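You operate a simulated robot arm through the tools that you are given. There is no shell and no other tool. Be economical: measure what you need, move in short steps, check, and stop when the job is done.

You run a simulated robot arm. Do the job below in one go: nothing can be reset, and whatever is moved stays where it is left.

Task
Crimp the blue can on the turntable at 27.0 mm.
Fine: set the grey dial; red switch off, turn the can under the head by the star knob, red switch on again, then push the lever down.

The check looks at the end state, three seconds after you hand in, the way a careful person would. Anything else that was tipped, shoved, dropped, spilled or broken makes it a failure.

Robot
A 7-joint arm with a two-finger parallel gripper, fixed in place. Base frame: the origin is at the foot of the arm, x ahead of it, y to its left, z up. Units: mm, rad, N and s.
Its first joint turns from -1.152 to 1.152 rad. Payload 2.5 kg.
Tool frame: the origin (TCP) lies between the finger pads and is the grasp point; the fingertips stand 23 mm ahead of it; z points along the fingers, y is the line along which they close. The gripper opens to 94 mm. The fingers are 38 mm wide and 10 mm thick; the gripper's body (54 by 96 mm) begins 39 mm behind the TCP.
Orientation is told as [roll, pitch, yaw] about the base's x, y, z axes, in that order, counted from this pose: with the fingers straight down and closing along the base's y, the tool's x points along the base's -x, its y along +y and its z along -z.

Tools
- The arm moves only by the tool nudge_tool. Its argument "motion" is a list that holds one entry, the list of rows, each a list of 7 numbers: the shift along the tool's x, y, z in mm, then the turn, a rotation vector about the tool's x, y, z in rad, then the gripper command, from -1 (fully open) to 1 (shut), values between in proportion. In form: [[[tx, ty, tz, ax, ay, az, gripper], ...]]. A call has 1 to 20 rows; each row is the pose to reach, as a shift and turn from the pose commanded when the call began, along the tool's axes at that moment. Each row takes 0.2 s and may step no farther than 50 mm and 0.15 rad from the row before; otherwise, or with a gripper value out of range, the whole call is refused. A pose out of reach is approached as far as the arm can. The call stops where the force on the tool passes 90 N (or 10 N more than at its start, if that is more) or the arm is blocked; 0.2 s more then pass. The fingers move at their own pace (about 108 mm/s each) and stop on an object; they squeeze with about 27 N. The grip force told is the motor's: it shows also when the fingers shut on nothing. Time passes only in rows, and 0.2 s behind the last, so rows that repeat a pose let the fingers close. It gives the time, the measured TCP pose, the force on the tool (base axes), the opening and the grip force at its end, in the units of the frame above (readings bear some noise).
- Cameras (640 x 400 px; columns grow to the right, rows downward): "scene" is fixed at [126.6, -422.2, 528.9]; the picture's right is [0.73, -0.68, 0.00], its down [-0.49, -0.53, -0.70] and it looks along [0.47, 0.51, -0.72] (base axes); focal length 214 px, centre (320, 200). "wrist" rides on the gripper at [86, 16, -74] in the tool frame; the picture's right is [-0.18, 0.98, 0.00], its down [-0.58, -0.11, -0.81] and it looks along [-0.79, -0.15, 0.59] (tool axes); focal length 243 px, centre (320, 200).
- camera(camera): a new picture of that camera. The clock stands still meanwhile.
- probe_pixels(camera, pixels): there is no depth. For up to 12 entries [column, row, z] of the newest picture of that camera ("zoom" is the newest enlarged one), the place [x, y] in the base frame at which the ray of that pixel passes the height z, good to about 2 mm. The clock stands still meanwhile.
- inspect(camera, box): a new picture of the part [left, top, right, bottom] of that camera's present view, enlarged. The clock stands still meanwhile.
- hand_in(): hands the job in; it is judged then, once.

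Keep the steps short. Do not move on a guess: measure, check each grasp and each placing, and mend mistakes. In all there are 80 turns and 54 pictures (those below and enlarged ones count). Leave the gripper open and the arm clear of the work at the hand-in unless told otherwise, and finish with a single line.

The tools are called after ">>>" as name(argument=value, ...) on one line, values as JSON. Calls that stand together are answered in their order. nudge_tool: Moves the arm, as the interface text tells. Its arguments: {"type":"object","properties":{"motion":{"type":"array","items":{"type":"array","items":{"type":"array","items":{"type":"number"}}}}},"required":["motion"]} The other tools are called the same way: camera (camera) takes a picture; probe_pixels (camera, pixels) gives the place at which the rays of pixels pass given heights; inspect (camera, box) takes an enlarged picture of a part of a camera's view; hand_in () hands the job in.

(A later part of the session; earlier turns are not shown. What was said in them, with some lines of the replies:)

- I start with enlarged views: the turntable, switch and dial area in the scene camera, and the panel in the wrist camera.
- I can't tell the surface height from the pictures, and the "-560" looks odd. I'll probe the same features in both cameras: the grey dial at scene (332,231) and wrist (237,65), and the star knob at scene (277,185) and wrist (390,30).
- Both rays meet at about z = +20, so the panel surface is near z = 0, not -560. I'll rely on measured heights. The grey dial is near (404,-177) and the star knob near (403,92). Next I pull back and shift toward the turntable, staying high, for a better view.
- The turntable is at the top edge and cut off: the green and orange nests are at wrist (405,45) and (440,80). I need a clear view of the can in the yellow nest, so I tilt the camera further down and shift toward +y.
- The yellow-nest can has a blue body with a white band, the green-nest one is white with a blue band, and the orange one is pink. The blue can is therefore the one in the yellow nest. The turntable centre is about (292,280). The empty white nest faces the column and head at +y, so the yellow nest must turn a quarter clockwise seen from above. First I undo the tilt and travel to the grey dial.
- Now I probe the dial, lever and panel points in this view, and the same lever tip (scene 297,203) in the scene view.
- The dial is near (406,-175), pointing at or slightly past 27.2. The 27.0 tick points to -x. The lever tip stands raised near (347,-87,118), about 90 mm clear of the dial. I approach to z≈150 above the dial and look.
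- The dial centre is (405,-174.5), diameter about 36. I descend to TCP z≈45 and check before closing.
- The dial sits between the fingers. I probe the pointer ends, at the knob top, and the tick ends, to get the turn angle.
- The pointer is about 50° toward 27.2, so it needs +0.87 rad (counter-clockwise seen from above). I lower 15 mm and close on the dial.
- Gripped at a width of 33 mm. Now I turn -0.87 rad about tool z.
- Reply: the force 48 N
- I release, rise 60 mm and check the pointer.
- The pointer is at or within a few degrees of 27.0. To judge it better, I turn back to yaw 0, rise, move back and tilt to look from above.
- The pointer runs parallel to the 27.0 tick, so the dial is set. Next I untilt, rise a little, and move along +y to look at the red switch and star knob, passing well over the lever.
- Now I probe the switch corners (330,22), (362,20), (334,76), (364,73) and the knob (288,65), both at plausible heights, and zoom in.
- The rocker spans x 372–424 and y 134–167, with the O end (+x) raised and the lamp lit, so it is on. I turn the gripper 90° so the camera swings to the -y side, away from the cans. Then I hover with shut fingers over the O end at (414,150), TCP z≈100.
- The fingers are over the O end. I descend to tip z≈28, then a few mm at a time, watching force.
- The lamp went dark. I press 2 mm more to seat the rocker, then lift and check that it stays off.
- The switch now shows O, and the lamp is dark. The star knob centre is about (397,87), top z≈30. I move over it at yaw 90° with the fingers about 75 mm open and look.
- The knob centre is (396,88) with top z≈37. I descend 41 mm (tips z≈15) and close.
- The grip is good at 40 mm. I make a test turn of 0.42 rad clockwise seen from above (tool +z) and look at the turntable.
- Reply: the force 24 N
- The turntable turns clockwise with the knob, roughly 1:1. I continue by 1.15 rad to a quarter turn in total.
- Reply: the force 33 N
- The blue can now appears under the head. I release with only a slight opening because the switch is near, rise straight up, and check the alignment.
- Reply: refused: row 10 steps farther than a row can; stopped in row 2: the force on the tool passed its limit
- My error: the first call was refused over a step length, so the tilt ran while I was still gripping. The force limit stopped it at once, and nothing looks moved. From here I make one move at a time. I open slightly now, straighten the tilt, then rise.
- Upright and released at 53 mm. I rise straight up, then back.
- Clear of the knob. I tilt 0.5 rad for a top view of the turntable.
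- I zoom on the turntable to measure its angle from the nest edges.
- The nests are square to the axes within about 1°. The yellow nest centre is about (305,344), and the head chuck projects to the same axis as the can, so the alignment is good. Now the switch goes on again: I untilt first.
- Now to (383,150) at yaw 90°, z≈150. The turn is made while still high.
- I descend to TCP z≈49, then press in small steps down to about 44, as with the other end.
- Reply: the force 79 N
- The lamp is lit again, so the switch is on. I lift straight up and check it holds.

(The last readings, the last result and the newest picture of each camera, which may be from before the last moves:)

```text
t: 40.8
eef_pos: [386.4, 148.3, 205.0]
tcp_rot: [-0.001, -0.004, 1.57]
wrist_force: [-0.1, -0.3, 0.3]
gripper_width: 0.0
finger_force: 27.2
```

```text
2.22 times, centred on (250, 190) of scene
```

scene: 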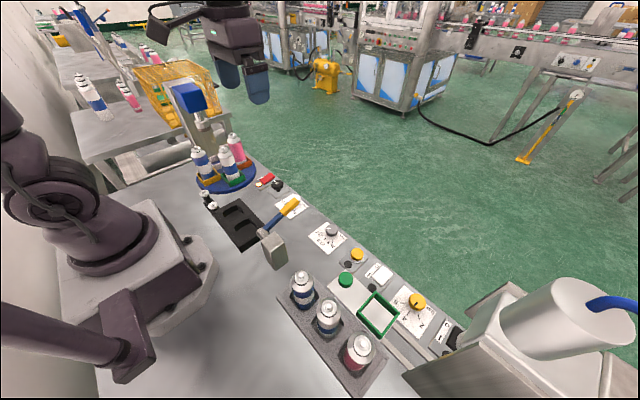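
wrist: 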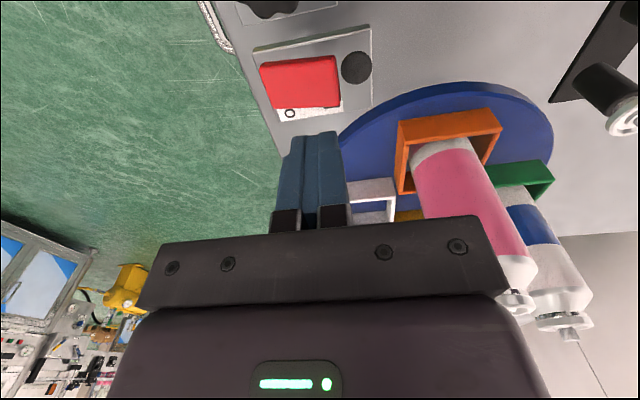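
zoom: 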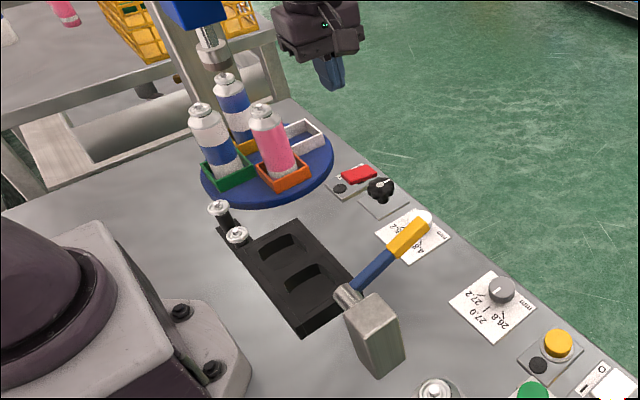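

The lamp looks dark in this view at zoom (340,188). I take closer looks from both cameras.

>>> inspect(camera="scene", box=[250, 165, 310, 205])

>>> camera(camera="wrist")

```text
10.00 times, centred on (280, 185) of scene
```

zoom: 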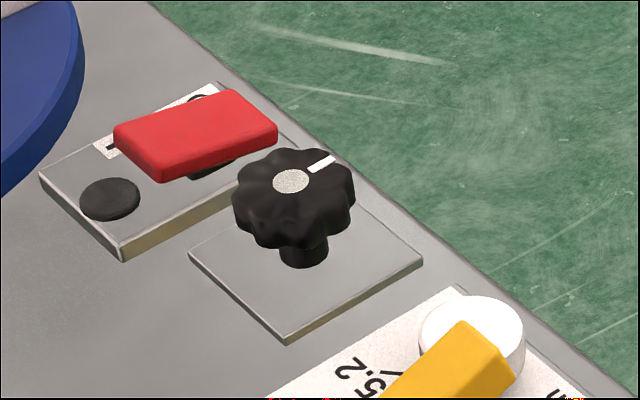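

```text
12 pictures are left
```

wrist: 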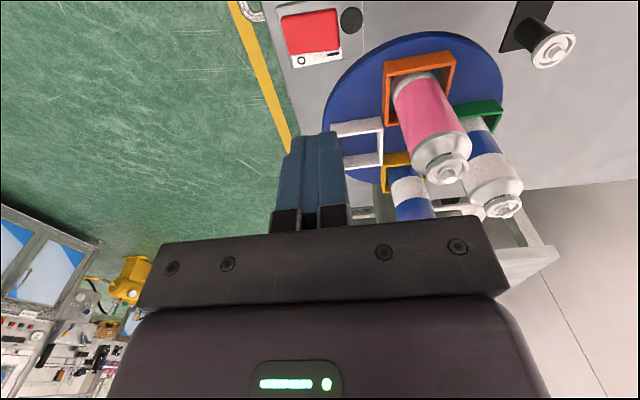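

The rocker sprang back to off because I pressed too near its pivot. I press again farther out on the I end at x≈377, going a little deeper.

>>> nudge_tool(motion=[[[-1, 9, 40, 0, 0, 0, 1], [-1, 9, 80, 0, 0, 0, 1], [-1, 9, 120, 0, 0, 0, 1], [-1, 9, 145, 0, 0, 0, 1], [-1, 9, 153, 0, 0, 0, 1], [-1, 9, 156, 0, 0, 0, 1], [-1, 9, 159, 0, 0, 0, 1], [-1, 9, 161, 0, 0, 0, 1], [-1, 9, 163, 0, 0, 0, 1], [-1, 9, 163, 0, 0, 0, 1]]])

```text
t: 43.0
eef_pos: [376.4, 149.3, 44.8]
tcp_rot: [-0.005, -0.006, 1.572]
wrist_force: [-30.5, -7.3, 76.6]
gripper_width: 0.0
finger_force: 26.9
```

Force is 77 N, which looks like the end stop. I lift 60 mm and check the lamp.

>>> nudge_tool(motion=[[[0, 0, -20, 0, 0, 0, 1], [0, 0, -60, 0, 0, 0, 1], [0, 0, -60, 0, 0, 0, 1]]])

>>> inspect(camera="wrist", box=[230, 20, 430, 145])

```text
t: 43.8
eef_pos: [374.3, 147.3, 102.0]
tcp_rot: [-0.002, -0.003, 1.571]
wrist_force: [0.6, 0.3, 0.2]
gripper_width: 0.0
finger_force: 27.1
```

```text
3.20 times, centred on (330, 82) of wrist
```

zoom: 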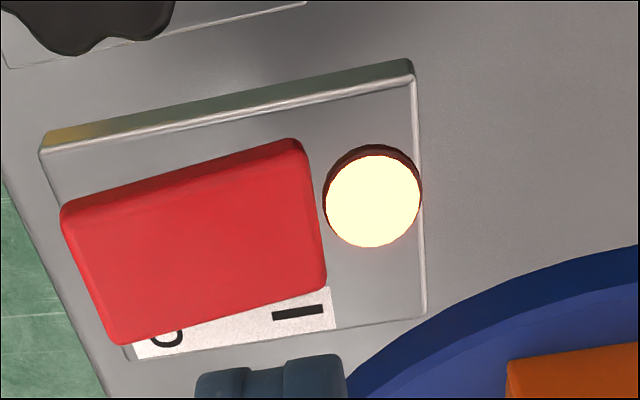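

The lamp is lit and the O end is raised, so the switch is latched on. Now I go up and over to hover above the lever grip, near (338,-87) with TCP z≈190.

>>> nudge_tool(motion=[[[0, 0, -45, 0, 0, 0, 1], [0, 0, -88, 0, 0, 0, 1], [40, 6, -88, 0, 0, 0, 1], [80, 12, -88, 0, 0, 0, 1], [120, 18, -88, 0, 0, 0, 1], [160, 24, -88, 0, 0, 0, 1], [200, 30, -88, 0, 0, 0, 1], [234, 36, -88, 0, 0, 0, 1], [234, 36, -88, 0, 0, 0, 1]]])

>>> camera(camera="wrist")

```text
t: 45.8
eef_pos: [338.7, -86.7, 187.0]
tcp_rot: [-0.002, -0.003, 1.571]
wrist_force: [0.2, 0.0, 0.6]
gripper_width: 0.0
finger_force: 26.8
```

```text
10 pictures are left
```

wrist: 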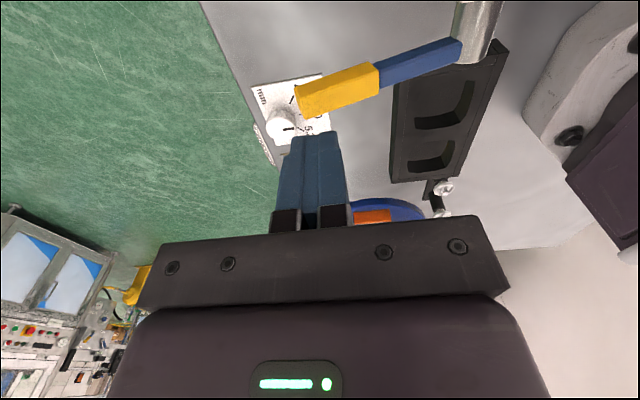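

>>> probe_pixels(camera="wrist", pixels=[[298, 100, 100], [298, 100, 118], [298, 100, 130], [345, 88, 100], [345, 88, 118], [455, 48, 70], [455, 48, 85], [478, 30, 75]])

```text
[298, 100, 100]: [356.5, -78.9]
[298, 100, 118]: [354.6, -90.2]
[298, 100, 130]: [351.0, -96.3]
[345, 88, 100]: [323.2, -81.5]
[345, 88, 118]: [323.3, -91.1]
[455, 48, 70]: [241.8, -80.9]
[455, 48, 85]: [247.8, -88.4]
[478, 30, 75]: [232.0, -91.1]
```

The lever tip is at about (355,-88,115), so I am over the grip. I lower to contact and begin pushing in small steps.

>>> nudge_tool(motion=[[[0, 0, 30, 0, 0, 0, 1], [0, 0, 45, 0, 0, 0, 1], [0, 0, 52, 0, 0, 0, 1], [0, 0, 58, 0, 0, 0, 1], [0, 0, 64, 0, 0, 0, 1], [0, 0, 70, 0, 0, 0, 1], [0, 0, 70, 0, 0, 0, 1]]])

>>> inspect(camera="scene", box=[180, 90, 340, 270])

```text
t: 47.4
eef_pos: [339.0, -86.2, 118.9]
tcp_rot: [-0.002, -0.004, 1.569]
wrist_force: [0.6, -2.1, 3.4]
gripper_width: 0.0
finger_force: 27.3
```

```text
2.22 times, centred on (260, 180) of scene
```

zoom: 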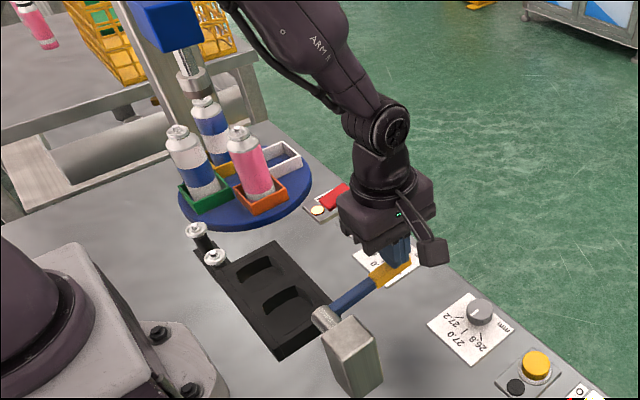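

The lever follows at a light force and the head looks to be coming down. I push on in small steps.

>>> nudge_tool(motion=[[[0, 0, 6, 0, 0, 0, 1], [0, 0, 12, 0, 0, 0, 1], [0, 0, 18, 0, 0, 0, 1], [0, 0, 24, 0, 0, 0, 1], [0, 0, 30, 0, 0, 0, 1], [0, 0, 36, 0, 0, 0, 1], [0, 0, 42, 0, 0, 0, 1], [0, 0, 42, 0, 0, 0, 1]]])

>>> inspect(camera="scene", box=[180, 90, 340, 270])

```text
t: 49.0
eef_pos: [340.4, -83.8, 84.6]
tcp_rot: [0.0, 0.003, 1.574]
wrist_force: [-15.1, 3.8, 45.9]
gripper_width: 0.0
finger_force: 27.1
stopped in row 7: the force on the tool passed its limit (the readings are from after the stop); the commanded pose is now the measured one
```

```text
2.22 times, centred on (260, 180) of scene
```

zoom: 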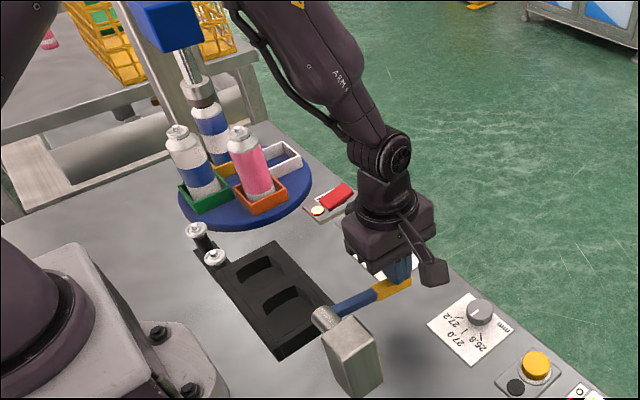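

The force limit tripped at the lever's end stop with the head pressed onto the can. I hold briefly, then lift and check.

>>> nudge_tool(motion=[[[0, 0, 0, 0, 0, 0, 1], [0, 0, 0, 0, 0, 0, 1], [0, 0, -20, 0, 0, 0, 1], [0, 0, -50, 0, 0, 0, 1], [0, 0, -90, 0, 0, 0, 1], [0, 0, -130, 0, 0, 0, 1], [0, 0, -130, 0, 0, 0, 1]]])

>>> inspect(camera="scene", box=[180, 90, 360, 270])

```text
t: 50.6
eef_pos: [338.3, -84.0, 214.3]
tcp_rot: [0.002, -0.001, 1.573]
wrist_force: [0.4, -0.1, -0.1]
gripper_width: 0.1
finger_force: 27.0
```

```text
2.22 times, centred on (270, 180) of scene
```

zoom: 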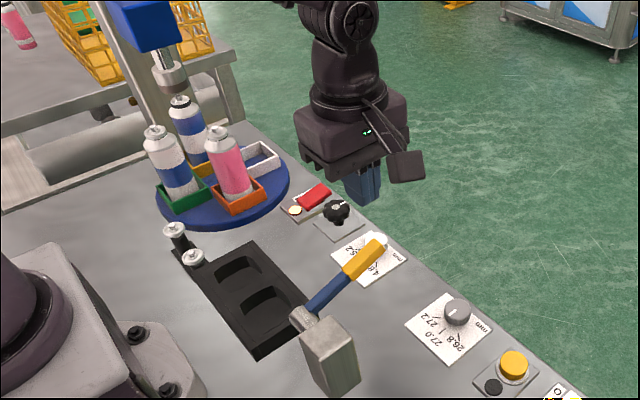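

The lever sprang back and the head rose. I look closely at the can top for a crimp.

>>> inspect(camera="scene", box=[190, 100, 250, 150])

```text
8.00 times, centred on (220, 125) of scene
```

zoom: 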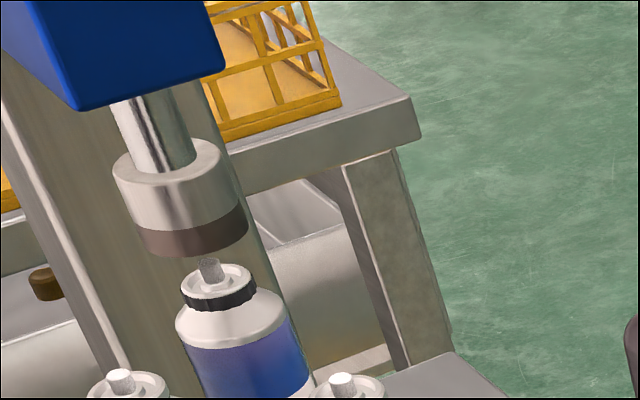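

The can now has a dark crimp ring that the others lack. I retreat up and open the gripper.

>>> nudge_tool(motion=[[[0, 20, -40, 0, 0, 0, -0.5], [0, 50, -80, 0, 0, 0, -1], [0, 70, -120, 0, 0, 0, -1], [0, 70, -120, 0, 0, 0, -1]]])

>>> camera(camera="scene")

>>> inspect(camera="scene", box=[250, 160, 360, 250])

```text
t: 51.6
eef_pos: [268.4, -83.5, 331.9]
tcp_rot: [0.004, -0.002, 1.573]
wrist_force: [0.0, 0.7, 0.4]
gripper_width: 93.9
finger_force: 0.1
```

```text
5 pictures are left
```

scene: 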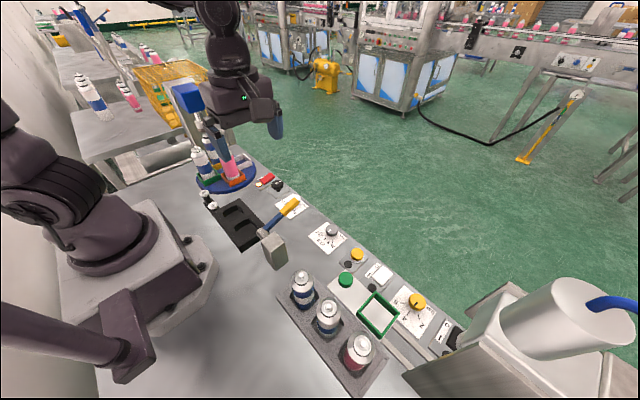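

```text
4.44 times, centred on (305, 205) of scene
```

zoom: 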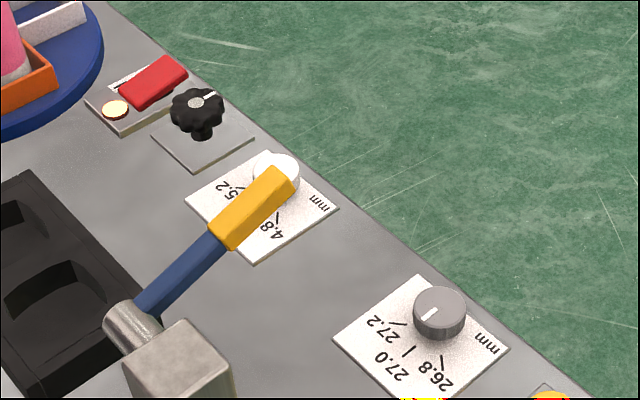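

The dial is at 27.0, the switch is on, the lever is back up, nothing else was disturbed, and the gripper is open and clear. I hand in.

>>> hand_in()

```text
The job is handed in.
```

The blue can is under the head and crimped with the grey dial at 27.0 mm; the red switch is back on, and the gripper is open and clear.
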